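You operate a simulated robot arm through the tools that you are given. There is no shell and no other tool. Be economical: measure what you need, move in short steps, check, and stop when the job is done.

You are at the controls of a simulated robot arm. One attempt, no reset.

Task
Switch the scanner off, wipe the smear off the white plate, switch on and test it with the white block.
Fine: Use the teal pad; one scan only; put pad and block back. Set down upright: teal pad. What is to be rubbed or washed off counts as gone when no trace of it is left.

The check looks at the end state, three seconds after you hand in, the way a careful person would. Anything else that was tipped, shoved, dropped, spilled or broken makes it a failure.

Robot
A 7-joint arm with a two-finger parallel gripper, fixed in place. Base frame: the origin is at the foot of the arm, x ahead of it, y to its left, z up; the work surface is at about z = 0.8. Units: m, degrees, N and s.
With the tool pointing down near the work surface it reaches from about 0.24 to 0.68 m from the base axis. Its first joint turns from -66.0 to 66.0 degrees. Payload 2.4 kg.
The TCP is the grasp point between the finger pads, 0.03 m short of the fingertips. In the tool frame z runs along the fingers and y along their closing line. The gripper opens to 0.094 m. The fingers are 0.028 m wide and 0.01 m thick; the gripper's body (0.05 by 0.096 m) begins 0.055 m behind the TCP.
Orientation is told as [roll, pitch, yaw] about the base's x, y, z axes, in that order, counted from this pose: with the fingers straight down and closing along the base's y, the tool's x points along the base's -x, its y along +y and its z along -z.

Tools
- The arm moves only by the tool nudge_tool. Its argument "steps" is a list of rows, each a list of 2 entries, a list of its own where there are three numbers: the shift along the base's x, y, z in m, then the turn, a rotation vector about the base's x, y, z in degrees. In form: [[[dx, dy, dz], [wx, wy, wz]], ...]. A call has 1 to 10 rows; each row shifts and turns the commanded pose from where the row before left it. "grip" is the opening, from 0 (shut) to 1 (fully open), set as the call begins (left out, the last holds). Rows are played at 5 a second. More than 0.05 m and 8.6 degrees between two rows, or a gripper value outside its range, and nothing of the call is played. A pose out of reach is approached as far as the arm can. The call stops where the force on the tool passes 40 N (or 10 N more than at its start, if that is more) or the arm is blocked; 0.2 s more then pass. The fingers move at their own pace (about 0.153 m/s each) and stop on an object; they squeeze with about 39 N. The grip force told is the motor's: it shows also when the fingers shut on nothing. Time passes only in rows, and 0.2 s behind the last, so rows that do not move let the fingers close. It gives the time, the measured TCP pose, the force on the tool (base axes), the opening and the grip force at its end, in the units of the frame above (readings bear some noise), with the torque about the TCP (base axes, N m) and any sound that the robot's microphone picked up.
- Cameras (640 x 400 px; columns grow to the right, rows downward): "scene" is fixed at [0.0456, 0.5023, 1.4176]; the picture's right is [-0.60, -0.80, 0.00], its down [-0.53, 0.40, -0.75] and it looks along [0.60, -0.45, -0.66] (base axes); focal length 242 px, centre (320, 200). "wrist" rides on the gripper at [0.076, 0.014, -0.103] in the tool frame; the picture's right is [-0.18, 0.98, 0.00], its down [-0.75, -0.14, -0.64] and it looks along [-0.63, -0.12, 0.77] (tool axes); focal length 243 px, centre (320, 200). There is no depth. A picture from a camera that has moved, and an enlarged one, comes with that camera's place and axes in the base frame and with its lens. The place of the scene camera against the robot may be out by one fixed shift of up to 0.025 m in any direction.
- snapshot(camera): a new picture of that camera. It takes no simulated time.
- zoom(camera, box): a new picture of the part [left, top, right, bottom] of that camera's present view, enlarged. It takes no simulated time.
- finish_job(): hands the job in; it is judged then, once.

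Go step by step. Nothing tells you positions but the pictures and the camera data: compare them with the known pose of the tool, close in by small moves and look again before you grip or let go. The budget is 120 turns and 68 pictures, counting those below and the enlarged ones. Unless the task says otherwise, let go and move clear before handing in, and close with one line.

The tools are called after ">>>" by a JSON object that holds its "api" and its "payload". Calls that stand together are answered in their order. nudge_tool: Moves the arm, as the interface text tells. Its arguments: {"type":"object","properties":{"steps":{"type":"array"},"grip":{"type":"number"}},"required":["steps"]} The other tools are called the same way: snapshot (camera) takes a picture; zoom (camera, box) takes an enlarged picture of a part of a camera's view; finish_job () hands the job in.

At the start:

```text
time: 0.0
position: [0.3851, 0.1347, 1.1751]
orientation: [0.1, 0.0, 0.0]
wrist_force: [0.0, 0.7, 0.2]
wrist_torque: [0.0, -0.01, 0.0]
gripper_width: 0.0941
gripper_force: 0.1
```

scene: 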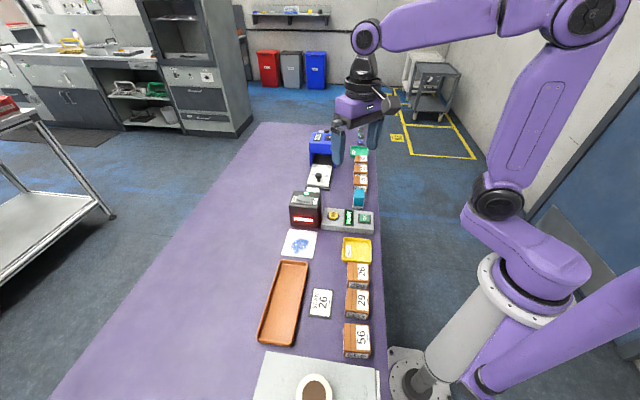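
wrist: 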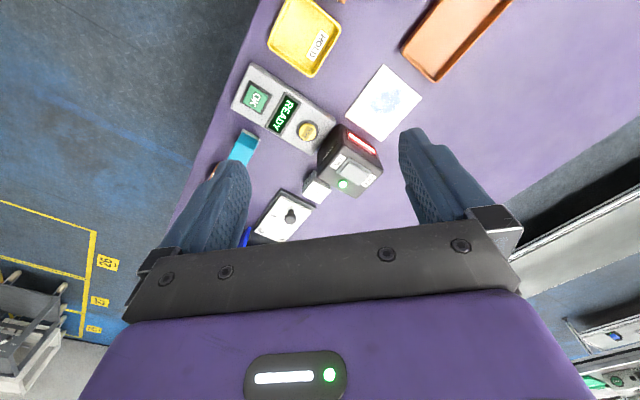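

I see a table with a scanner, a control panel, a plate with a blue smear, a teal pad, and other items. I'll zoom in to identify them.

>>> {"api": "zoom", "payload": {"camera": "scene", "box": [270, 120, 400, 200]}}

>>> {"api": "zoom", "payload": {"camera": "scene", "box": [260, 180, 400, 270]}}

>>> {"api": "zoom", "payload": {"camera": "wrist", "box": [200, 40, 440, 250]}}

>>> {"api": "zoom", "payload": {"camera": "scene", "box": [240, 250, 400, 400]}}

```text
4.92 times, centred on (335, 160) of scene
camera zoom: at [0.0456, 0.5023, 1.4176], right [-0.6, -0.8, 0.0], down [-0.53, 0.4, -0.75], along [0.6, -0.45, -0.66], focal length 1189 px, centre (246, 397)
```

zoom: 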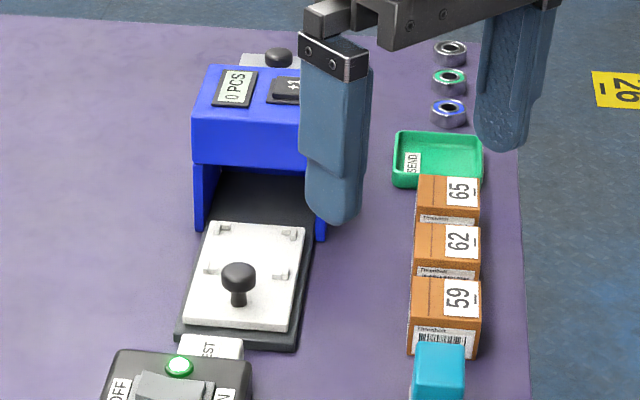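

```text
4.44 times, centred on (330, 225) of scene
camera zoom: at [0.0456, 0.5023, 1.4176], right [-0.6, -0.8, 0.0], down [-0.53, 0.4, -0.75], along [0.6, -0.45, -0.66], focal length 1073 px, centre (276, 89)
```

zoom: 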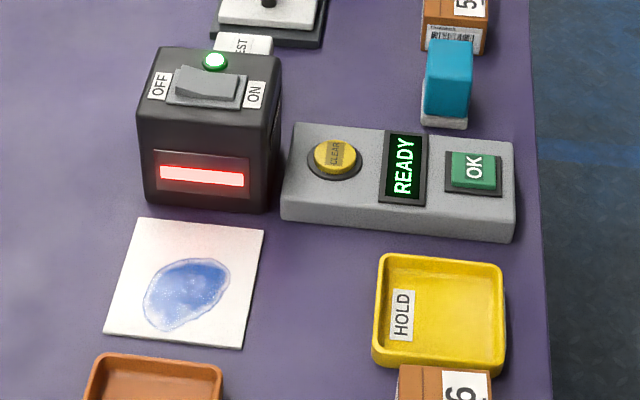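

```text
1.90 times, centred on (320, 145) of wrist
camera zoom: at [0.3084, 0.1487, 1.2771], right [0.18, 0.98, 0.0], down [0.75, -0.14, 0.64], along [0.63, -0.12, -0.77], focal length 462 px, centre (320, 305)
```

zoom: 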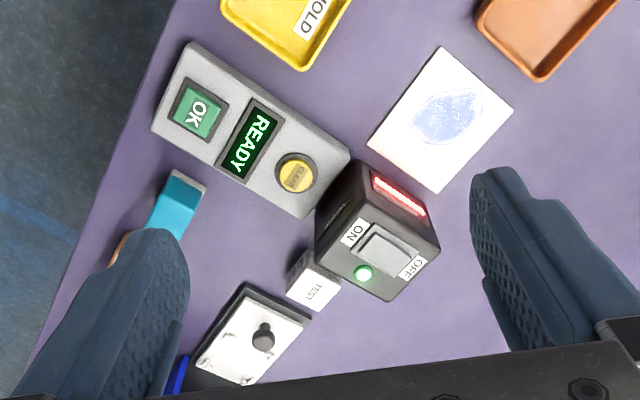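

```text
2.67 times, centred on (320, 325) of scene
camera zoom: at [0.0456, 0.5023, 1.4176], right [-0.6, -0.8, 0.0], down [-0.53, 0.4, -0.75], along [0.6, -0.45, -0.66], focal length 644 px, centre (320, -133)
```

zoom: 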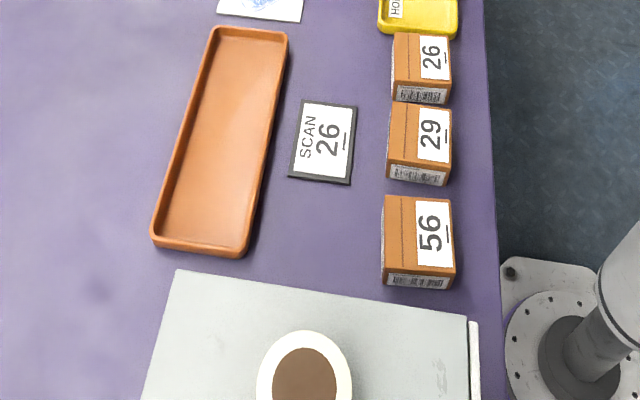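

The white TEST block sits behind the scanner, the teal pad is near (0.50, -0.04), and the rocker is near (0.57, 0.17). The table runs at about 45° to the base axes. I'll go lower for a better measuring view.

>>> {"api": "nudge_tool", "payload": {"steps": [[[-0.015, -0.005, -0.04], [0, 0, 0]], [[-0.015, -0.005, -0.04], [0, 0, 0]], [[-0.015, -0.005, -0.04], [0, 0, 0]], [[0, 0, 0], [0, 0, 0]]], "grip": 1}}

>>> {"api": "snapshot", "payload": {"camera": "wrist"}}

```text
time: 1.0
position: [0.3398, 0.118, 1.0548]
orientation: [0.0, -0.1, 0.0]
wrist_force: [-0.1, -0.3, -0.1]
wrist_torque: [-0.01, 0.02, 0.0]
gripper_width: 0.0941
gripper_force: 0.1
```

```text
61 pictures are left
camera wrist: at [0.2626, 0.132, 1.1568], right [0.18, 0.98, 0.0], down [0.75, -0.14, 0.64], along [0.63, -0.12, -0.77], focal length 243 px, centre (320, 200)
```

wrist: 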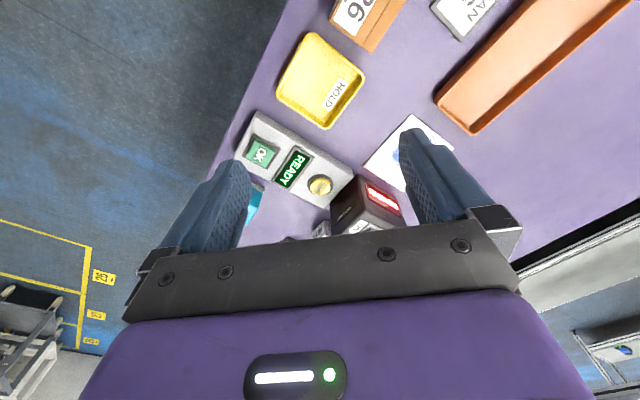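

The gripper body hides the lower half of the wrist view, so the arm must be nearly above what I want to see. I'll move forward.

>>> {"api": "nudge_tool", "payload": {"steps": [[[0.045, -0.005, 0.01], [0, 0, 0]], [[0.045, -0.005, 0.01], [0, 0, 0]], [[0.045, -0.005, 0.01], [0, 0, 0]], [[0.045, 0, 0.01], [0, 0, 0]], [[0, 0, 0], [0, 0, 0]]], "grip": 1}}

>>> {"api": "snapshot", "payload": {"camera": "wrist"}}

>>> {"api": "zoom", "payload": {"camera": "wrist", "box": [200, 20, 440, 230]}}

```text
time: 2.2
position: [0.522, 0.1064, 1.0951]
orientation: [0.1, -0.1, 0.0]
wrist_force: [0.2, -1.0, 0.7]
wrist_torque: [0.02, 0.0, 0.02]
gripper_width: 0.0939
gripper_force: 0.1
```

```text
60 pictures are left
camera wrist: at [0.445, 0.1208, 1.1971], right [0.18, 0.98, 0.0], down [0.75, -0.14, 0.64], along [0.63, -0.12, -0.77], focal length 243 px, centre (320, 200)
```

wrist: 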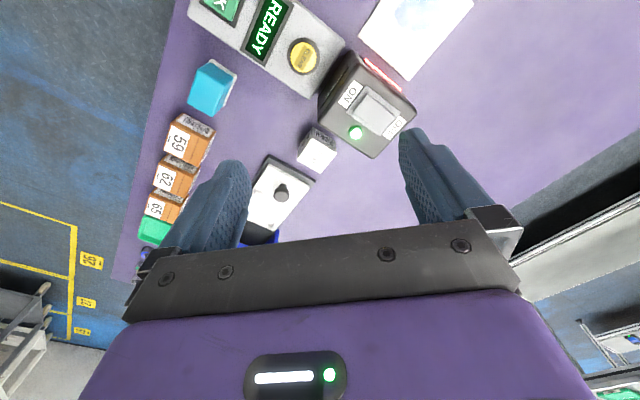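

```text
1.90 times, centred on (320, 125) of wrist
camera zoom: at [0.445, 0.1208, 1.1971], right [0.18, 0.98, 0.0], down [0.75, -0.14, 0.64], along [0.63, -0.12, -0.77], focal length 462 px, centre (320, 343)
```

zoom: 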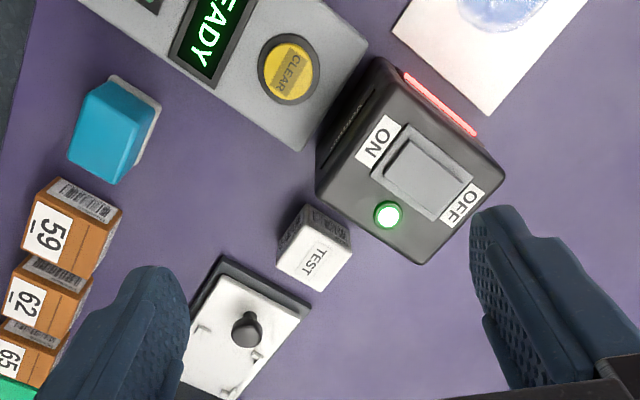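

The scanner stands at about 45°, with its top near z≈0.90 and the OFF end of the rocker near (0.574, 0.177). I'll yaw the tool -45° to line up with the table and look again.

>>> {"api": "nudge_tool", "payload": {"steps": [[[0, 0, 0], [0, 0, -7.5]], [[0, 0, 0], [0, 0, -7.5]], [[0, 0, 0], [0, 0, -7.5]], [[0, 0, 0], [0, 0, -7.5]], [[0, 0, 0], [0, 0, -7.5]], [[0, 0, 0], [0, 0, -7.5]], [[0, 0, 0], [0, 0, 0]]], "grip": 1}}

>>> {"api": "snapshot", "payload": {"camera": "wrist"}}

>>> {"api": "zoom", "payload": {"camera": "wrist", "box": [200, 20, 440, 230]}}

```text
time: 3.8
position: [0.521, 0.1045, 1.0933]
orientation: [0.0, 0.0, -45.1]
wrist_force: [0.6, 0.2, -0.4]
wrist_torque: [0.0, 0.01, -0.01]
gripper_width: 0.0939
gripper_force: 0.0
```

```text
58 pictures are left
camera wrist: at [0.4762, 0.169, 1.1963], right [0.83, 0.56, 0.0], down [0.43, -0.63, 0.64], along [0.36, -0.53, -0.77], focal length 243 px, centre (320, 200)
```

wrist: 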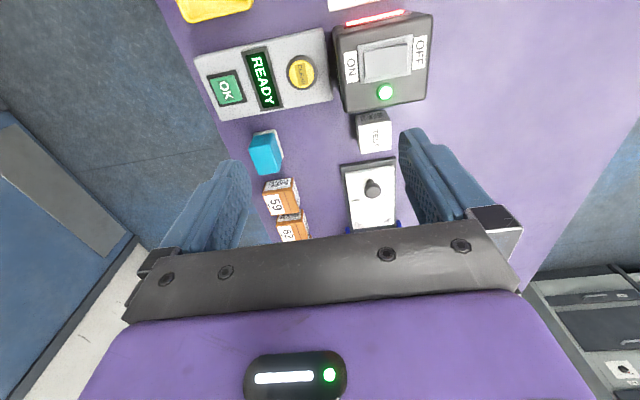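

```text
1.90 times, centred on (320, 125) of wrist
camera zoom: at [0.4762, 0.169, 1.1963], right [0.83, 0.56, 0.0], down [0.43, -0.63, 0.64], along [0.36, -0.53, -0.77], focal length 462 px, centre (320, 343)
```

zoom: 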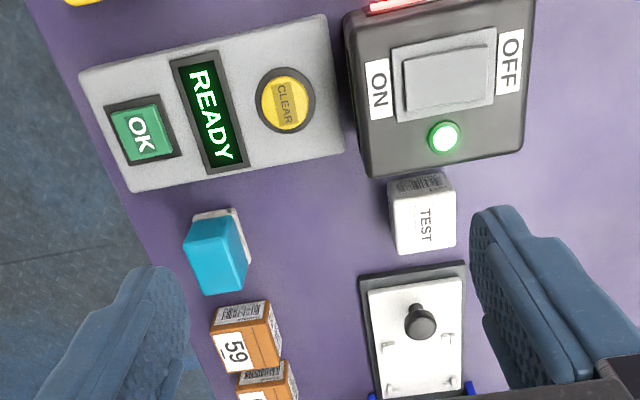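

The block's barcode faces the back of the scanner, so it must be turned 180° later to face the window. First I'll shut the gripper and move above the OFF end.

>>> {"api": "nudge_tool", "payload": {"steps": [[[0.027, 0.036, 0], [0, 0, 0]], [[0.027, 0.037, 0], [0, 0, 0]], [[0, 0, -0.04], [0, 0, 0]], [[0, 0, -0.04], [0, 0, 0]], [[0, 0, -0.03], [0, 0, 0]], [[0, 0, 0], [0, 0, 0]]], "grip": 0}}

>>> {"api": "zoom", "payload": {"camera": "wrist", "box": [200, 50, 440, 260]}}

>>> {"api": "zoom", "payload": {"camera": "scene", "box": [270, 150, 390, 250]}}

```text
time: 5.2
position: [0.5742, 0.1786, 0.9842]
orientation: [-0.1, 0.0, -44.9]
wrist_force: [-0.5, 0.1, -0.3]
wrist_torque: [0.05, -0.03, 0.02]
gripper_width: 0.0
gripper_force: 33.1
```

```text
1.90 times, centred on (320, 155) of wrist
camera zoom: at [0.5301, 0.2433, 1.0863], right [0.82, 0.57, 0.0], down [0.43, -0.63, 0.64], along [0.36, -0.53, -0.77], focal length 462 px, centre (320, 286)
```

zoom: 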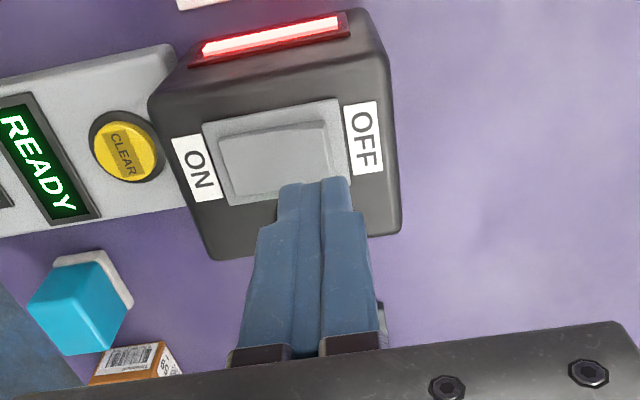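

```text
4.00 times, centred on (330, 200) of scene
camera zoom: at [0.0456, 0.5023, 1.4176], right [-0.6, -0.8, 0.0], down [-0.53, 0.4, -0.75], along [0.6, -0.45, -0.66], focal length 966 px, centre (280, 200)
```

zoom: 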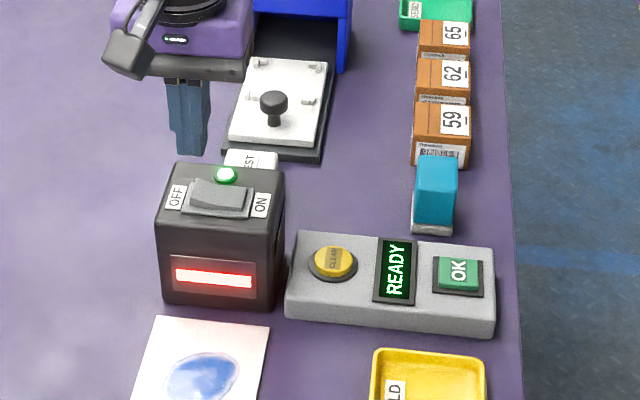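

The fingertips are over the OFF end of the rocker. I'll descend in small steps until it clicks.

>>> {"api": "nudge_tool", "payload": {"steps": [[[-0.002, -0.002, -0.02], [0, 0, 0]], [[0, 0, -0.015], [0, 0, 0]], [[0, 0, -0.005], [0, 0, 0]], [[0, 0, -0.004], [0, 0, 0]], [[0, 0, -0.004], [0, 0, 0]], [[0, 0, -0.003], [0, 0, 0]]]}}

>>> {"api": "zoom", "payload": {"camera": "scene", "box": [270, 150, 390, 250]}}

```text
time: 6.6
position: [0.5734, 0.176, 0.94]
orientation: [0.3, -0.1, -44.9]
wrist_force: [-7.1, -1.1, 8.5]
wrist_torque: [-0.1, 0.29, -0.03]
gripper_width: 0.0001
gripper_force: 33.1
heard: click
stopped in row 6: the force on the tool passed its limit at 46 N (the readings are from after the stop); the commanded pose is now the measured one
```

```text
4.00 times, centred on (330, 200) of scene
camera zoom: at [0.0453, 0.5022, 1.4177], right [-0.6, -0.8, 0.0], down [-0.53, 0.4, -0.75], along [0.6, -0.45, -0.66], focal length 966 px, centre (280, 200)
```

zoom: 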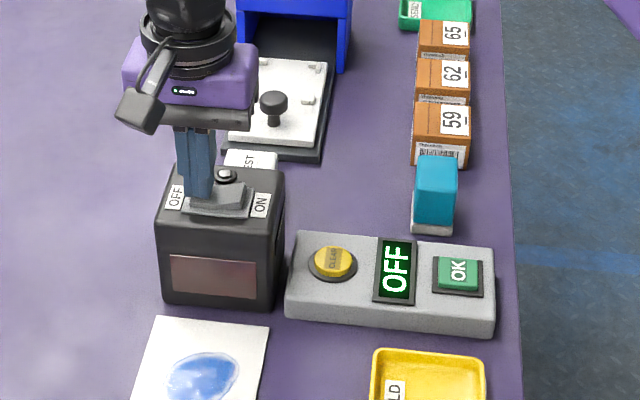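

The scanner is off: the display reads OFF and the window is dark. Next I'll lift and move over the teal pad with the gripper open.

>>> {"api": "nudge_tool", "payload": {"steps": [[[0, 0, 0.04], [0, 0, 0]], [[0, 0, 0.04], [0, 0, 0]], [[-0.014, -0.043, 0], [0, 0, 0]], [[-0.014, -0.043, 0], [0, 0, 0]], [[-0.014, -0.043, 0], [0, 0, 0]], [[-0.014, -0.043, 0], [0, 0, 0]], [[-0.014, -0.043, 0], [0, 0, 0]], [[0, 0, 0], [0, 0, 0]]], "grip": 1}}

>>> {"api": "zoom", "payload": {"camera": "wrist", "box": [200, 50, 440, 260]}}

>>> {"api": "zoom", "payload": {"camera": "scene", "box": [330, 160, 400, 230]}}

```text
time: 8.4
position: [0.5037, -0.0379, 1.0175]
orientation: [0.3, -0.1, -45.0]
wrist_force: [0.0, 0.8, -0.3]
wrist_torque: [-0.01, -0.05, 0.01]
gripper_width: 0.0942
gripper_force: 0.2
```

```text
1.90 times, centred on (320, 155) of wrist
camera zoom: at [0.4586, 0.0264, 1.1196], right [0.82, 0.57, 0.0], down [0.43, -0.63, 0.64], along [0.37, -0.53, -0.77], focal length 462 px, centre (320, 286)
```

zoom: 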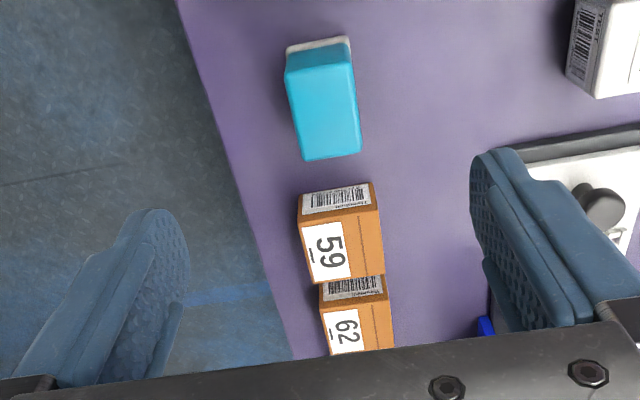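

```text
5.71 times, centred on (365, 195) of scene
camera zoom: at [0.0456, 0.5022, 1.4176], right [-0.6, -0.8, 0.0], down [-0.53, 0.4, -0.75], along [0.6, -0.45, -0.66], focal length 1380 px, centre (63, 229)
```

zoom: 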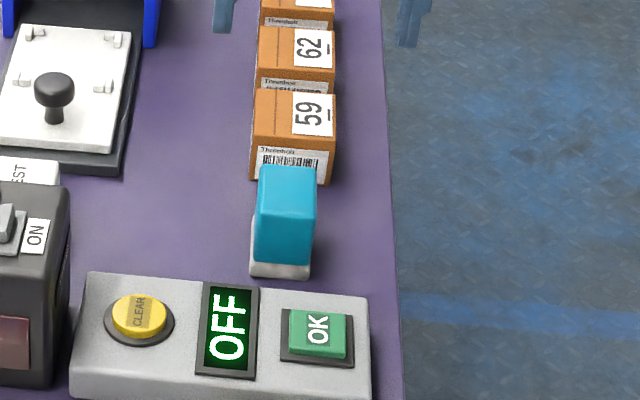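

The pad measures about 0.036 × 0.05 × 0.05 m and its centre is near (0.517, -0.051). I'll line up over it and come partway down.

>>> {"api": "nudge_tool", "payload": {"steps": [[[0.013, -0.013, -0.03], [0, 0, 0]], [[0, 0, -0.03], [0, 0, 0]], [[0, 0, -0.03], [0, 0, 0]], [[0, 0, -0.02], [0, 0, 0]], [[0, 0, 0], [0, 0, 0]]]}}

>>> {"api": "snapshot", "payload": {"camera": "wrist"}}

>>> {"api": "zoom", "payload": {"camera": "scene", "box": [330, 140, 400, 230]}}

```text
time: 9.6
position: [0.516, -0.0515, 0.9088]
orientation: [0.2, -0.1, -44.9]
wrist_force: [-0.6, -0.2, 0.3]
wrist_torque: [0.0, -0.02, 0.0]
gripper_width: 0.094
gripper_force: 0.1
```

```text
51 pictures are left
camera wrist: at [0.471, 0.012, 1.0101], right [0.82, 0.57, 0.01], down [0.43, -0.63, 0.64], along [0.37, -0.53, -0.77], focal length 243 px, centre (320, 200)
```

wrist: 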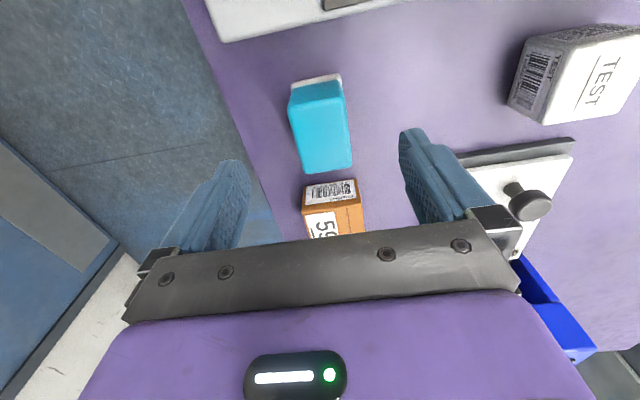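

```text
4.44 times, centred on (365, 185) of scene
camera zoom: at [0.0456, 0.5023, 1.4176], right [-0.6, -0.8, 0.0], down [-0.53, 0.4, -0.75], along [0.6, -0.45, -0.66], focal length 1073 px, centre (120, 267)
```

zoom: 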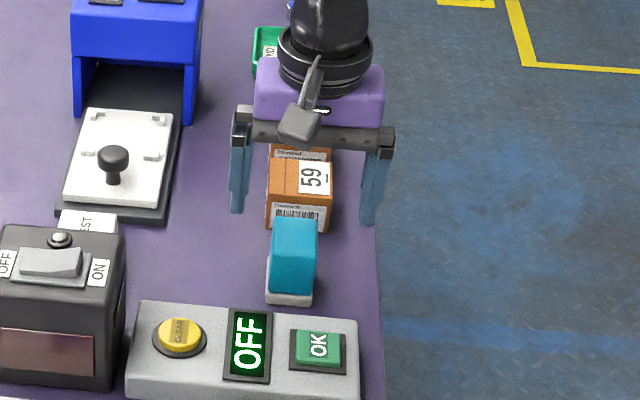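

The alignment agrees with the new measurement of (0.516, -0.049). I'll descend and grip.

>>> {"api": "nudge_tool", "payload": {"steps": [[[0, 0.001, -0.03], [0, 0, 0]], [[0, 0, -0.02], [0, 0, 0]], [[0, 0, -0.008], [0, 0, 0]], [[0, 0, 0], [0, 0, 0]]]}}

>>> {"api": "nudge_tool", "payload": {"steps": [[[0, 0, 0], [0, 0, 0]], [[0, 0, 0], [0, 0, 0]], [[0, 0, 0], [0, 0, 0]]], "grip": 0}}

>>> {"api": "snapshot", "payload": {"camera": "wrist"}}

```text
time: 10.6
position: [0.5165, -0.05, 0.8507]
orientation: [0.3, -0.1, -44.9]
wrist_force: [-0.2, 1.2, -0.1]
wrist_torque: [-0.01, 0.02, -0.01]
gripper_width: 0.094
gripper_force: 0.0
```

```text
time: 11.4
position: [0.5154, -0.0494, 0.8509]
orientation: [0.2, -0.1, -44.9]
wrist_force: [0.0, -0.5, 0.4]
wrist_torque: [0.02, -0.02, 0.04]
gripper_width: 0.0415
gripper_force: 38.8
```

```text
49 pictures are left
camera wrist: at [0.4715, 0.0134, 0.9533], right [0.82, 0.57, 0.0], down [0.43, -0.63, 0.64], along [0.37, -0.53, -0.77], focal length 243 px, centre (320, 200)
```

wrist: 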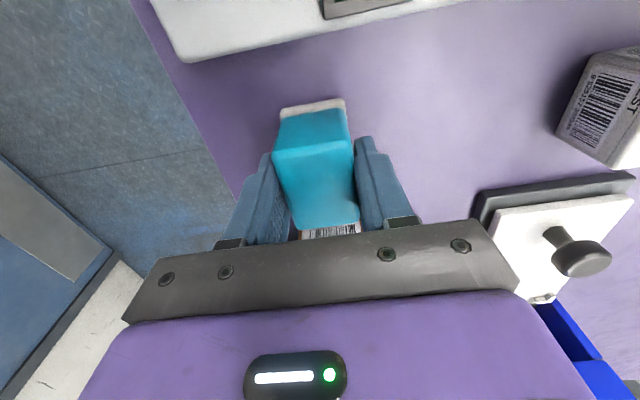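

The pad is gripped. I'll lift it and carry it towards the plate, stopping where the camera sits above the plate.

>>> {"api": "nudge_tool", "payload": {"steps": [[[0, 0, 0.03], [0, 0, 0]], [[0, 0, 0.045], [0, 0, 0]], [[0, 0, 0.045], [0, 0, 0]], [[0, 0, 0.045], [0, 0, 0]], [[0.003, 0.048, 0], [0, 0, 0]], [[0.003, 0.048, 0], [0, 0, 0]], [[0.003, 0.048, 0], [0, 0, 0]], [[0.003, 0.048, 0], [0, 0, 0]], [[0.003, 0.048, 0], [0, 0, 0]], [[0, 0, 0], [0, 0, 0]]]}}

>>> {"api": "snapshot", "payload": {"camera": "wrist"}}

>>> {"api": "zoom", "payload": {"camera": "scene", "box": [260, 180, 400, 270]}}

```text
time: 13.6
position: [0.5336, 0.1907, 1.0169]
orientation: [0.2, -0.1, -44.9]
wrist_force: [-0.7, -1.0, -0.7]
wrist_torque: [0.01, 0.01, -0.04]
gripper_width: 0.0417
gripper_force: 38.8
```

```text
48 pictures are left
camera wrist: at [0.488, 0.2543, 1.1183], right [0.82, 0.57, 0.0], down [0.43, -0.63, 0.64], along [0.37, -0.53, -0.77], focal length 243 px, centre (320, 200)
```

wrist: 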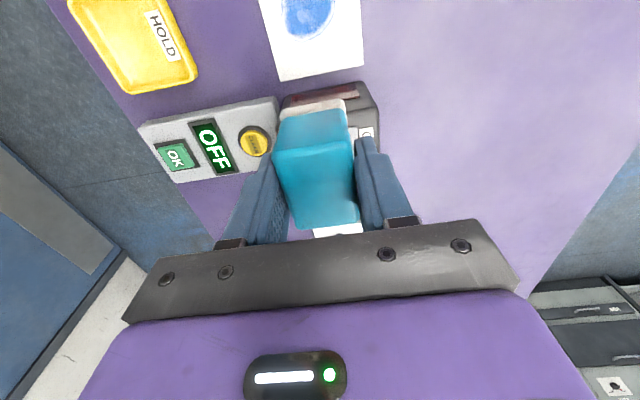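

```text
4.44 times, centred on (330, 225) of scene
camera zoom: at [0.0456, 0.5023, 1.4176], right [-0.6, -0.8, 0.0], down [-0.53, 0.4, -0.75], along [0.6, -0.45, -0.66], focal length 1073 px, centre (276, 89)
```

zoom: 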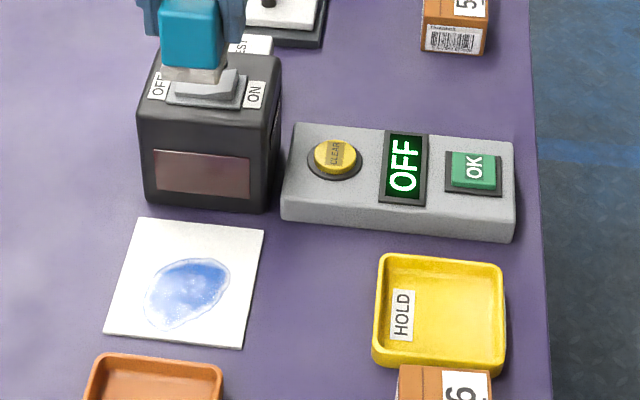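

The plate spans about 0.10 × 0.105 m, with its centre near (0.491, 0.235), and the smear lies somewhat on the side away from the scanner. I'll bring the pad over the plate and lower it to just above.

>>> {"api": "nudge_tool", "payload": {"steps": [[[-0.031, 0.0345, 0], [0, 0, 0]], [[0, 0, -0.045], [0, 0, 0]], [[0, 0, -0.045], [0, 0, 0]], [[0, 0, -0.045], [0, 0, 0]], [[0, 0, -0.012], [0, 0, 0]], [[0, 0, 0], [0, 0, 0]]]}}

>>> {"api": "zoom", "payload": {"camera": "scene", "box": [260, 180, 400, 270]}}

>>> {"api": "snapshot", "payload": {"camera": "wrist"}}

```text
time: 15.0
position: [0.4983, 0.2266, 0.8679]
orientation: [0.3, -0.1, -44.9]
wrist_force: [-0.3, 0.6, -0.4]
wrist_torque: [0.0, -0.02, 0.03]
gripper_width: 0.0416
gripper_force: 39.3
```

```text
4.44 times, centred on (330, 225) of scene
camera zoom: at [0.0456, 0.5023, 1.4176], right [-0.6, -0.8, 0.0], down [-0.53, 0.4, -0.75], along [0.6, -0.45, -0.66], focal length 1073 px, centre (276, 89)
```

zoom: 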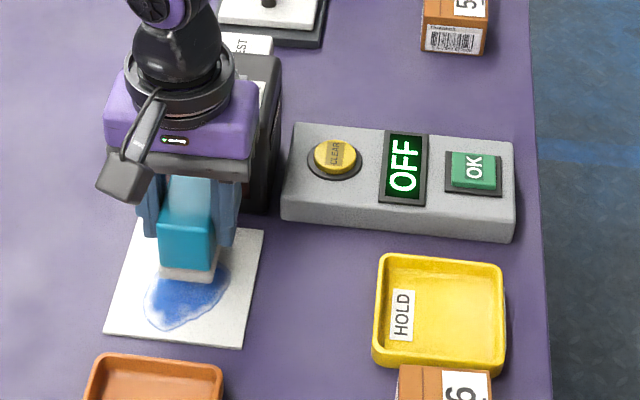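

```text
45 pictures are left
camera wrist: at [0.4539, 0.2897, 0.9708], right [0.82, 0.57, 0.01], down [0.43, -0.63, 0.64], along [0.37, -0.53, -0.77], focal length 243 px, centre (320, 200)
```

wrist: 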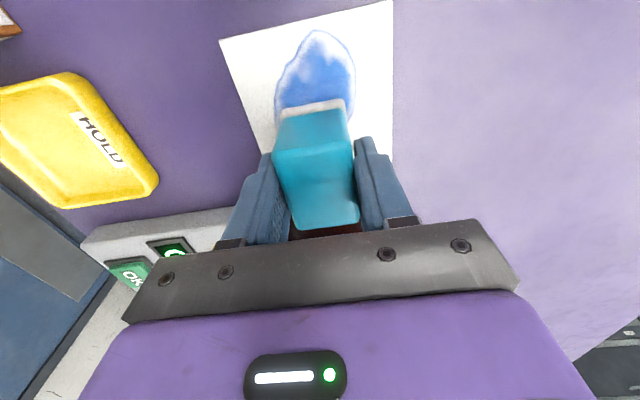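

The pad is over the plate, and the smear spans roughly 0.022–0.074 across and up to 0.006 m short of the far edge. I'll lower until there is light contact.

>>> {"api": "nudge_tool", "payload": {"steps": [[[0, 0, -0.008], [0, 0, 0]], [[0, 0, -0.003], [0, 0, 0]], [[0, 0, -0.002], [0, 0, 0]], [[0, 0, -0.002], [0, 0, 0]]]}}

```text
time: 16.0
position: [0.5003, 0.2247, 0.8554]
orientation: [0.4, -0.1, -44.9]
wrist_force: [-2.9, 0.1, 9.7]
wrist_torque: [-0.17, 0.22, -0.05]
gripper_width: 0.0417
gripper_force: 39.0
```

Contact is at about 10 N. I'll stroke out and back along the plate.

>>> {"api": "nudge_tool", "payload": {"steps": [[[-0.008, 0.008, 0], [0, 0, 0]], [[-0.008, 0.008, 0], [0, 0, 0]], [[-0.008, 0.008, 0], [0, 0, 0]], [[-0.007, 0.007, 0], [0, 0, 0]], [[0.008, -0.008, 0], [0, 0, 0]], [[0.008, -0.008, 0], [0, 0, 0]], [[0.008, -0.008, 0], [0, 0, 0]], [[0.007, -0.007, 0], [0, 0, 0]]]}}

>>> {"api": "snapshot", "payload": {"camera": "wrist"}}

```text
time: 17.8
position: [0.4994, 0.2241, 0.8542]
orientation: [0.3, -0.2, -44.9]
wrist_force: [-5.7, 7.1, 29.5]
wrist_torque: [0.25, 0.26, -0.05]
gripper_width: 0.0415
gripper_force: 39.2
```

```text
44 pictures are left
camera wrist: at [0.4547, 0.2875, 0.9568], right [0.82, 0.57, 0.01], down [0.43, -0.63, 0.64], along [0.37, -0.53, -0.77], focal length 243 px, centre (320, 200)
```

wrist: 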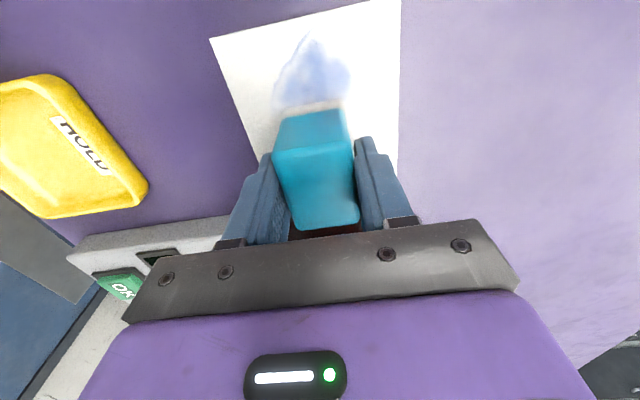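

The smear is fading. I'll shift +n and do another stroke pair, easing the pressure slightly.

>>> {"api": "nudge_tool", "payload": {"steps": [[[0.009, 0.009, 0.0008], [0, 0, 0]], [[-0.008, 0.008, 0], [0, 0, 0]], [[-0.008, 0.008, 0], [0, 0, 0]], [[-0.008, 0.008, 0], [0, 0, 0]], [[-0.007, 0.007, 0], [0, 0, 0]], [[0.008, -0.008, 0], [0, 0, 0]], [[0.008, -0.008, 0], [0, 0, 0]], [[0.008, -0.008, 0], [0, 0, 0]], [[0.007, -0.007, 0], [0, 0, 0]]]}}

>>> {"api": "nudge_tool", "payload": {"steps": [[[-0.018, -0.018, 0], [0, 0, 0]], [[-0.008, 0.008, 0], [0, 0, 0]], [[-0.008, 0.008, 0], [0, 0, 0]], [[-0.008, 0.008, 0], [0, 0, 0]], [[-0.007, 0.007, 0], [0, 0, 0]], [[0.008, -0.008, 0], [0, 0, 0]], [[0.008, -0.008, 0], [0, 0, 0]], [[0.008, -0.008, 0], [0, 0, 0]], [[0.007, -0.007, 0], [0, 0, 0]]]}}

>>> {"api": "snapshot", "payload": {"camera": "wrist"}}

```text
time: 19.8
position: [0.5083, 0.2331, 0.8548]
orientation: [0.1, -0.1, -44.8]
wrist_force: [-0.8, 1.5, 7.8]
wrist_torque: [-0.03, 0.0, -0.03]
gripper_width: 0.0418
gripper_force: 39.1
```

```text
time: 21.8
position: [0.4918, 0.2136, 0.8551]
orientation: [0.3, -0.1, -45.1]
wrist_force: [-0.6, 0.0, -0.7]
wrist_torque: [-0.02, -0.01, -0.01]
gripper_width: 0.0415
gripper_force: 39.7
```

```text
43 pictures are left
camera wrist: at [0.4474, 0.2777, 0.9571], right [0.82, 0.57, 0.0], down [0.43, -0.63, 0.64], along [0.37, -0.53, -0.77], focal length 243 px, centre (320, 200)
```

wrist: 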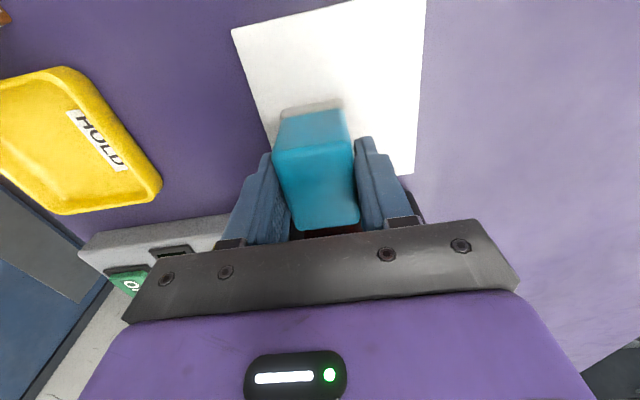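

The plate looks clean. I'll lift and inspect closely.

>>> {"api": "nudge_tool", "payload": {"steps": [[[0, 0, 0.04], [0, 0, 0]], [[0, 0, 0.045], [0, 0, 0]], [[0, 0, 0.045], [0, 0, 0]], [[0.03, -0.03, 0.03], [0, 0, 0]], [[0.01, -0.01, 0], [0, 0, 0]], [[0, 0, 0], [0, 0, 0]]]}}

>>> {"api": "zoom", "payload": {"camera": "wrist", "box": [230, 0, 400, 120]}}

>>> {"api": "zoom", "payload": {"camera": "scene", "box": [270, 215, 330, 265]}}

```text
refused: row 4 steps farther than a row can; nothing moved
```

```text
3.33 times, centred on (315, 60) of wrist
camera zoom: at [0.4474, 0.2777, 0.9571], right [0.82, 0.57, 0.0], down [0.43, -0.63, 0.64], along [0.37, -0.53, -0.77], focal length 809 px, centre (337, 667)
```

zoom: 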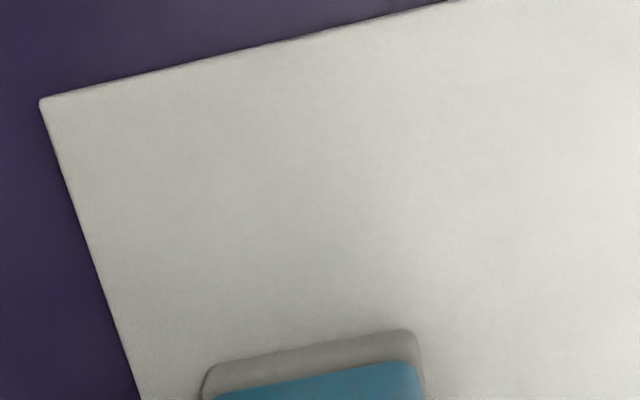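

```text
8.00 times, centred on (300, 240) of scene
camera zoom: at [0.0456, 0.5023, 1.4176], right [-0.6, -0.8, 0.0], down [-0.53, 0.4, -0.75], along [0.6, -0.45, -0.66], focal length 1932 px, centre (480, -120)
```

zoom: 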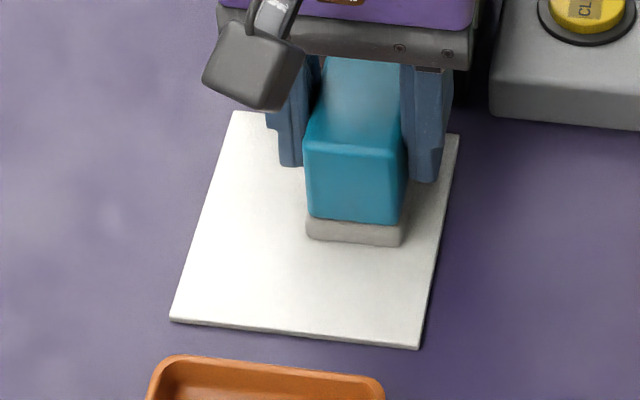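

No trace is visible. I'll make one more light pass along the centre for safety, then lift.

>>> {"api": "nudge_tool", "payload": {"steps": [[[0.009, 0.01, -0.001], [0, 0, 0]], [[-0.008, 0.008, 0], [0, 0, 0]], [[-0.008, 0.008, 0], [0, 0, 0]], [[-0.008, 0.008, 0], [0, 0, 0]], [[0.008, -0.008, 0], [0, 0, 0]], [[0.008, -0.008, 0], [0, 0, 0]], [[0.009, -0.009, 0], [0, 0, 0]]]}}

>>> {"api": "nudge_tool", "payload": {"steps": [[[0, 0, 0.04], [0, 0, 0]], [[0, 0, 0.045], [0, 0, 0]], [[0, 0, 0.045], [0, 0, 0]], [[0, 0, 0.03], [0, 0, 0]], [[0.03, -0.03, 0], [0, 0, 0]], [[0.01, -0.01, 0], [0, 0, 0]], [[0, 0, 0], [0, 0, 0]]]}}

>>> {"api": "zoom", "payload": {"camera": "wrist", "box": [230, 0, 400, 120]}}

>>> {"api": "zoom", "payload": {"camera": "scene", "box": [270, 215, 330, 265]}}

```text
time: 23.4
position: [0.5004, 0.225, 0.8536]
orientation: [0.3, -0.1, -44.9]
wrist_force: [-4.4, 4.7, 22.4]
wrist_torque: [0.06, -0.01, 0.03]
gripper_width: 0.0412
gripper_force: 38.9
```

```text
time: 25.0
position: [0.5413, 0.1841, 1.0139]
orientation: [0.1, -0.2, -44.9]
wrist_force: [-0.3, 0.0, 0.5]
wrist_torque: [0.01, -0.01, 0.02]
gripper_width: 0.0417
gripper_force: 38.8
```

```text
3.33 times, centred on (315, 60) of wrist
camera zoom: at [0.496, 0.2485, 1.1167], right [0.82, 0.57, 0.0], down [0.43, -0.63, 0.64], along [0.37, -0.53, -0.77], focal length 809 px, centre (337, 667)
```

zoom: 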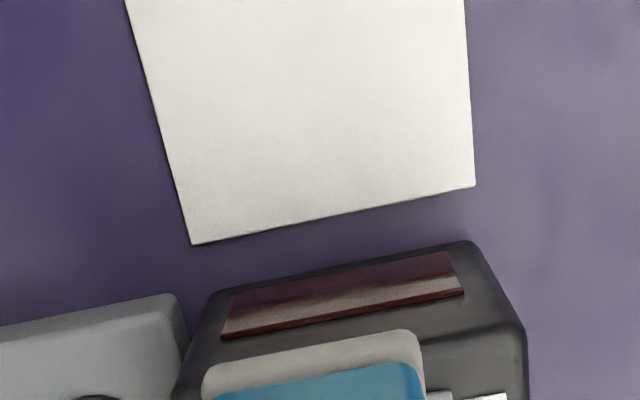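

```text
8.00 times, centred on (300, 240) of scene
camera zoom: at [0.0457, 0.5023, 1.4176], right [-0.6, -0.8, 0.0], down [-0.53, 0.4, -0.75], along [0.6, -0.45, -0.66], focal length 1932 px, centre (480, -120)
```

zoom: 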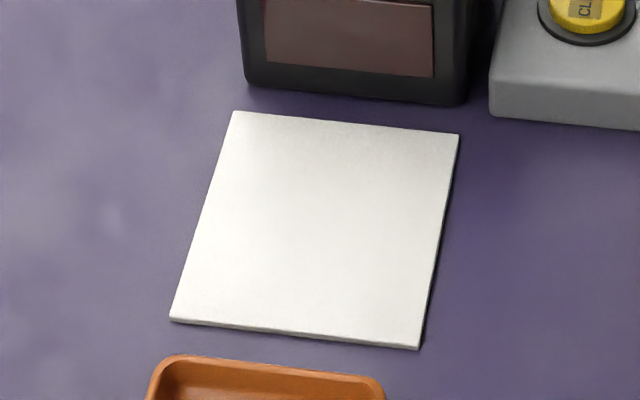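

The plate is clean and undisturbed. Now I'll carry the pad back to where it stood.

>>> {"api": "nudge_tool", "payload": {"steps": [[[-0.0052, -0.0467, 0], [0, 0, 0]], [[-0.0052, -0.0467, 0], [0, 0, 0]], [[-0.0052, -0.0467, 0], [0, 0, 0]], [[-0.0052, -0.0467, 0], [0, 0, 0]], [[-0.005, -0.0468, 0], [0, 0, 0]], [[0, 0, -0.045], [0, 0, 0]], [[0, 0, -0.045], [0, 0, 0]], [[0, 0, -0.045], [0, 0, 0]], [[0, 0, -0.018], [0, 0, 0]], [[0, 0, 0], [0, 0, 0]]]}}

>>> {"api": "nudge_tool", "payload": {"steps": [[[0, 0, -0.004], [0, 0, 0]], [[0, 0, -0.003], [0, 0, 0]], [[0, 0, -0.002], [0, 0, 0]], [[0, 0, 0], [0, 0, 0]]]}}

>>> {"api": "snapshot", "payload": {"camera": "wrist"}}

```text
time: 27.2
position: [0.517, -0.0492, 0.8608]
orientation: [0.3, -0.1, -44.9]
wrist_force: [-0.8, -0.5, -1.0]
wrist_torque: [-0.04, -0.01, 0.0]
gripper_width: 0.0415
gripper_force: 39.2
```

```text
time: 28.2
position: [0.5172, -0.049, 0.8528]
orientation: [0.3, -0.1, -44.9]
wrist_force: [0.7, -0.3, -0.2]
wrist_torque: [-0.01, 0.0, -0.03]
gripper_width: 0.0414
gripper_force: 39.2
```

```text
38 pictures are left
camera wrist: at [0.4715, 0.0148, 0.9538], right [0.82, 0.57, 0.0], down [0.43, -0.63, 0.64], along [0.37, -0.53, -0.77], focal length 243 px, centre (320, 200)
```

wrist: 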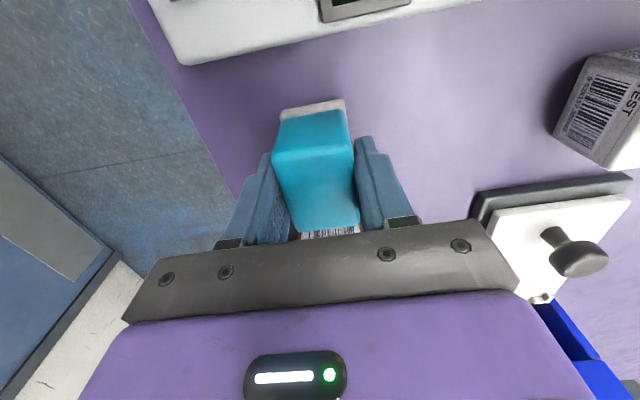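

The pad is nearly at its original place. I'll lower the last millimetres until it touches, then release.

>>> {"api": "nudge_tool", "payload": {"steps": [[[-0.001, 0, -0.001], [0, 0, 0]], [[0, 0, -0.001], [0, 0, 0]], [[0, 0, 0], [0, 0, 0]]]}}

>>> {"api": "nudge_tool", "payload": {"steps": [[[0, 0, 0], [0, 0, 0]], [[0, 0, 0], [0, 0, 0]], [[0, 0, 0], [0, 0, 0]]], "grip": 1}}

>>> {"api": "nudge_tool", "payload": {"steps": [[[0, 0, 0.03], [0, 0, 0]], [[0, 0, 0.045], [0, 0, 0]], [[0, 0, 0.045], [0, 0, 0]], [[0, 0, 0.045], [0, 0, 0]], [[0, 0, 0], [0, 0, 0]]]}}

>>> {"api": "zoom", "payload": {"camera": "scene", "box": [330, 160, 400, 230]}}

>>> {"api": "zoom", "payload": {"camera": "wrist", "box": [200, 50, 440, 260]}}

```text
time: 29.0
position: [0.5147, -0.0481, 0.8494]
orientation: [0.3, -0.1, -44.8]
wrist_force: [-0.8, -0.5, -1.4]
wrist_torque: [-0.02, -0.01, -0.02]
gripper_width: 0.0413
gripper_force: 39.4
```

```text
time: 29.8
position: [0.5142, -0.0482, 0.8506]
orientation: [0.3, -0.1, -44.9]
wrist_force: [0.3, -0.8, 0.5]
wrist_torque: [0.01, -0.03, -0.03]
gripper_width: 0.0943
gripper_force: 0.0
```

```text
time: 31.0
position: [0.5167, -0.0501, 1.0143]
orientation: [0.2, -0.2, -44.8]
wrist_force: [0.0, 1.1, 0.2]
wrist_torque: [0.02, 0.0, 0.04]
gripper_width: 0.0938
gripper_force: 0.1
```

```text
5.71 times, centred on (365, 195) of scene
camera zoom: at [0.0456, 0.5023, 1.4176], right [-0.6, -0.8, 0.0], down [-0.53, 0.4, -0.75], along [0.6, -0.45, -0.66], focal length 1380 px, centre (63, 229)
```

zoom: 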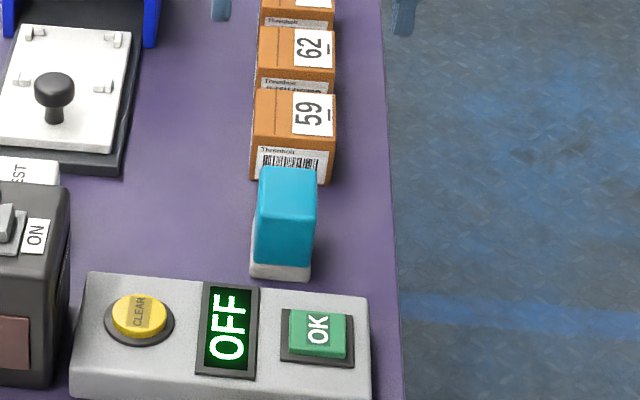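

```text
1.90 times, centred on (320, 155) of wrist
camera zoom: at [0.4722, 0.0148, 1.1165], right [0.82, 0.57, 0.0], down [0.43, -0.63, 0.64], along [0.37, -0.53, -0.77], focal length 462 px, centre (320, 286)
```

zoom: 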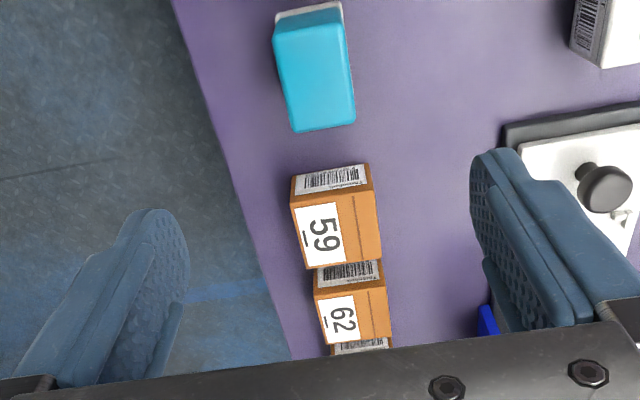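

The pad is back upright in its place. Next I'll shut the gripper and move over the ON end of the rocker, near (0.550, 0.153).

>>> {"api": "nudge_tool", "payload": {"steps": [[[0.0067, 0.0406, 0], [0, 0, 0]], [[0.0067, 0.0406, 0], [0, 0, 0]], [[0.0067, 0.0406, 0], [0, 0, 0]], [[0.0067, 0.0406, 0], [0, 0, 0]], [[0.0065, 0.0407, 0], [0, 0, 0]], [[0, 0, -0.035], [0, 0, 0]], [[0, 0, 0], [0, 0, 0]]], "grip": 0}}

>>> {"api": "zoom", "payload": {"camera": "wrist", "box": [200, 50, 440, 260]}}

```text
time: 32.6
position: [0.5492, 0.1546, 0.9774]
orientation: [0.1, 0.0, -44.9]
wrist_force: [-0.1, 0.8, 0.9]
wrist_torque: [0.0, 0.05, -0.02]
gripper_width: 0.0002
gripper_force: 32.8
```

```text
1.90 times, centred on (320, 155) of wrist
camera zoom: at [0.5049, 0.218, 1.0802], right [0.82, 0.57, 0.0], down [0.43, -0.63, 0.64], along [0.37, -0.53, -0.77], focal length 462 px, centre (320, 286)
```

zoom: 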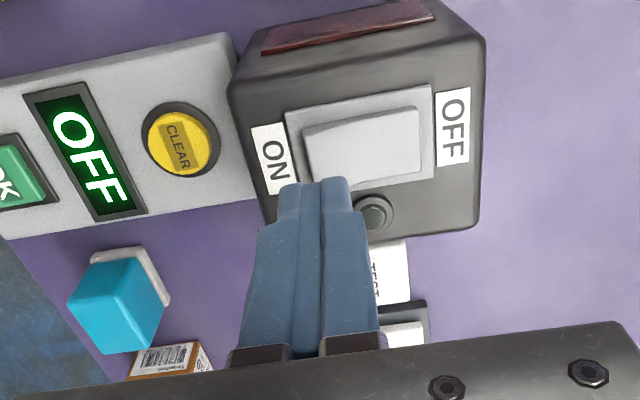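

The tip lines up with the raised ON end. I'll press it.

>>> {"api": "nudge_tool", "payload": {"steps": [[[0.001, 0.001, -0.015], [0, 0, 0]], [[0, 0, -0.012], [0, 0, 0]], [[0, 0, -0.005], [0, 0, 0]], [[0, 0, -0.003], [0, 0, 0]], [[0, 0, -0.003], [0, 0, 0]], [[0, 0, -0.003], [0, 0, 0]]]}}

>>> {"api": "zoom", "payload": {"camera": "scene", "box": [270, 150, 390, 250]}}

```text
time: 34.0
position: [0.5491, 0.1548, 0.9408]
orientation: [0.3, -0.1, -44.9]
wrist_force: [-3.4, -2.2, 7.1]
wrist_torque: [0.08, 0.08, 0.02]
gripper_width: 0.0
gripper_force: 33.1
heard: click
```

```text
4.00 times, centred on (330, 200) of scene
camera zoom: at [0.0454, 0.5022, 1.4176], right [-0.6, -0.8, 0.0], down [-0.53, 0.4, -0.75], along [0.6, -0.45, -0.66], focal length 966 px, centre (280, 200)
```

zoom: 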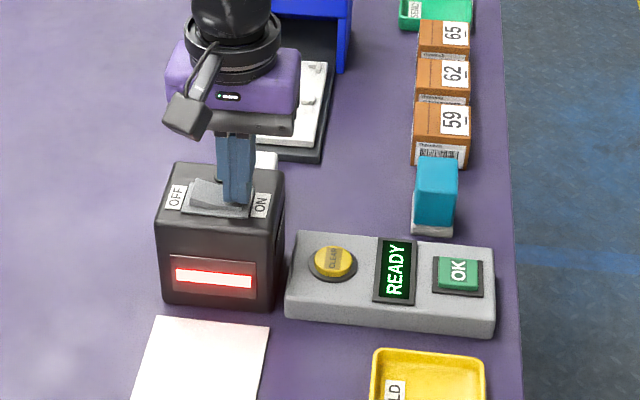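

The scanner is on and reads READY. I'll lift and go over the TEST block with the gripper open.

>>> {"api": "nudge_tool", "payload": {"steps": [[[0, 0, 0.04], [0, 0, 0]], [[0, 0, 0.04], [0, 0, 0]], [[0.03, -0.025, 0], [0, 0, 0]], [[0.03, -0.025, 0], [0, 0, 0]], [[0.03, -0.025, 0], [0, 0, 0]], [[0, 0, 0], [0, 0, 0]]], "grip": 1}}

>>> {"api": "snapshot", "payload": {"camera": "wrist"}}

>>> {"api": "zoom", "payload": {"camera": "wrist", "box": [230, 0, 430, 175]}}

```text
time: 35.4
position: [0.6385, 0.0795, 1.0201]
orientation: [0.2, -0.1, -44.9]
wrist_force: [-0.3, -0.1, -0.4]
wrist_torque: [0.01, -0.03, 0.01]
gripper_width: 0.0939
gripper_force: 0.0
```

```text
33 pictures are left
camera wrist: at [0.5941, 0.1436, 1.122], right [0.82, 0.57, 0.0], down [0.43, -0.63, 0.64], along [0.37, -0.53, -0.77], focal length 243 px, centre (320, 200)
```

wrist: 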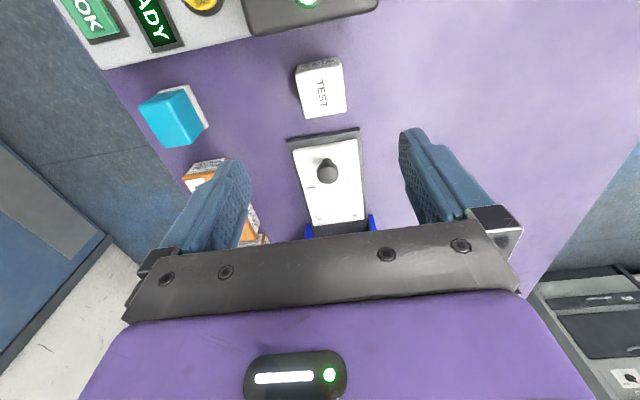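

```text
2.29 times, centred on (330, 88) of wrist
camera zoom: at [0.5941, 0.1436, 1.122], right [0.82, 0.57, 0.0], down [0.43, -0.63, 0.64], along [0.37, -0.53, -0.77], focal length 555 px, centre (297, 457)
```

zoom: 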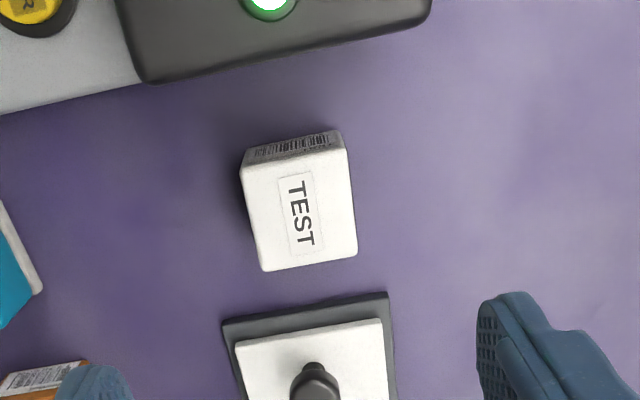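

The block is about 0.048 m square and 0.043 m tall, with its centre near (0.644, 0.078) and its barcode on the scanner side. Before gripping I'll test whether the wrist can turn +180° from here.

>>> {"api": "nudge_tool", "payload": {"steps": [[[0, 0, 0], [0, 0, 8.5]], [[0, 0, 0], [0, 0, 8.5]], [[0, 0, 0], [0, 0, 8.5]], [[0, 0, 0], [0, 0, 8.5]], [[0, 0, 0], [0, 0, 8.5]], [[0, 0, 0], [0, 0, 8.5]], [[0, 0, 0], [0, 0, 8.5]], [[0, 0, 0], [0, 0, 8.5]], [[0, 0, 0], [0, 0, 8.5]], [[0, 0, 0], [0, 0, 8.5]]]}}

>>> {"api": "nudge_tool", "payload": {"steps": [[[0, 0, 0], [0, 0, 8.5]], [[0, 0, 0], [0, 0, 8.5]], [[0, 0, 0], [0, 0, 8.5]], [[0, 0, 0], [0, 0, 8.5]], [[0, 0, 0], [0, 0, 8.5]], [[0, 0, 0], [0, 0, 8.5]], [[0, 0, 0], [0, 0, 8.5]], [[0, 0, 0], [0, 0, 8.5]], [[0, 0, 0], [0, 0, 8.5]], [[0, 0, 0], [0, 0, 8.5]]]}}

```text
time: 37.6
position: [0.6386, 0.0805, 1.0191]
orientation: [0.3, -0.1, 40.2]
wrist_force: [0.2, 0.5, 0.2]
wrist_torque: [0.02, 0.0, 0.03]
gripper_width: 0.0942
gripper_force: 0.0
```

```text
time: 39.8
position: [0.6397, 0.0786, 1.0192]
orientation: [0.3, -0.1, 125.4]
wrist_force: [-0.4, 1.2, -0.2]
wrist_torque: [0.01, -0.03, 0.03]
gripper_width: 0.094
gripper_force: 0.1
```

The wrist reaches +125° without trouble. I'll grip the block at yaw 135° so that it faces the window when I turn back to -45° at the plate.

>>> {"api": "nudge_tool", "payload": {"steps": [[[0, 0, 0], [0, 0, 4.8]], [[0.0045, 0, -0.02], [0, 0, 4.8]], [[0, 0, -0.03], [0, 0, 0]], [[0, 0, -0.03], [0, 0, 0]], [[0, 0, -0.03], [0, 0, 0]], [[0, 0, 0], [0, 0, 0]]]}}

>>> {"api": "snapshot", "payload": {"camera": "wrist"}}

>>> {"api": "zoom", "payload": {"camera": "scene", "box": [270, 140, 390, 240]}}

```text
time: 41.2
position: [0.641, 0.0802, 0.9085]
orientation: [0.2, -0.1, 134.7]
wrist_force: [0.5, 1.0, -0.4]
wrist_torque: [-0.01, 0.05, -0.03]
gripper_width: 0.0941
gripper_force: 0.1
```

```text
31 pictures are left
camera wrist: at [0.6853, 0.0168, 1.0107], right [-0.83, -0.56, 0.0], down [-0.43, 0.64, 0.64], along [-0.36, 0.53, -0.77], focal length 243 px, centre (320, 200)
```

wrist: 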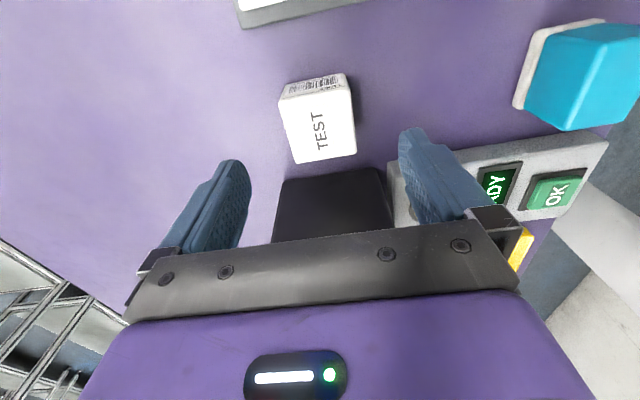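

```text
4.00 times, centred on (330, 190) of scene
camera zoom: at [0.0456, 0.5023, 1.4176], right [-0.6, -0.8, 0.0], down [-0.53, 0.4, -0.75], along [0.6, -0.45, -0.66], focal length 966 px, centre (280, 240)
```

zoom: 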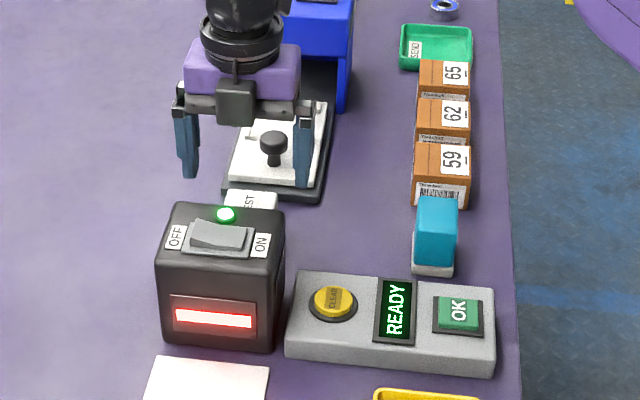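

There also seems to be a barcode on the block's other face. I'll zoom to verify.

>>> {"api": "zoom", "payload": {"camera": "wrist", "box": [260, 50, 380, 180]}}

```text
3.08 times, centred on (320, 115) of wrist
camera zoom: at [0.6853, 0.0168, 1.0107], right [-0.83, -0.56, 0.0], down [-0.43, 0.64, 0.64], along [-0.36, 0.53, -0.77], focal length 746 px, centre (320, 462)
```

zoom: 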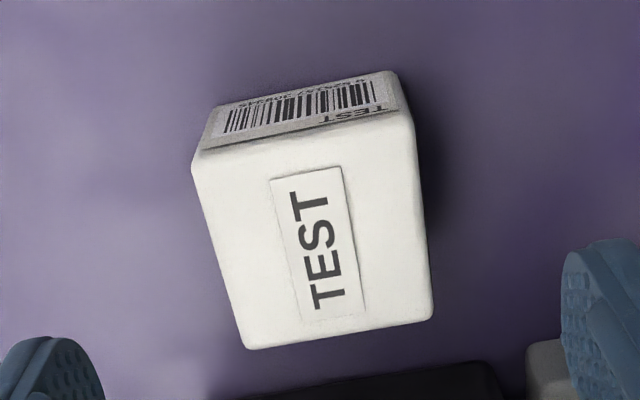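

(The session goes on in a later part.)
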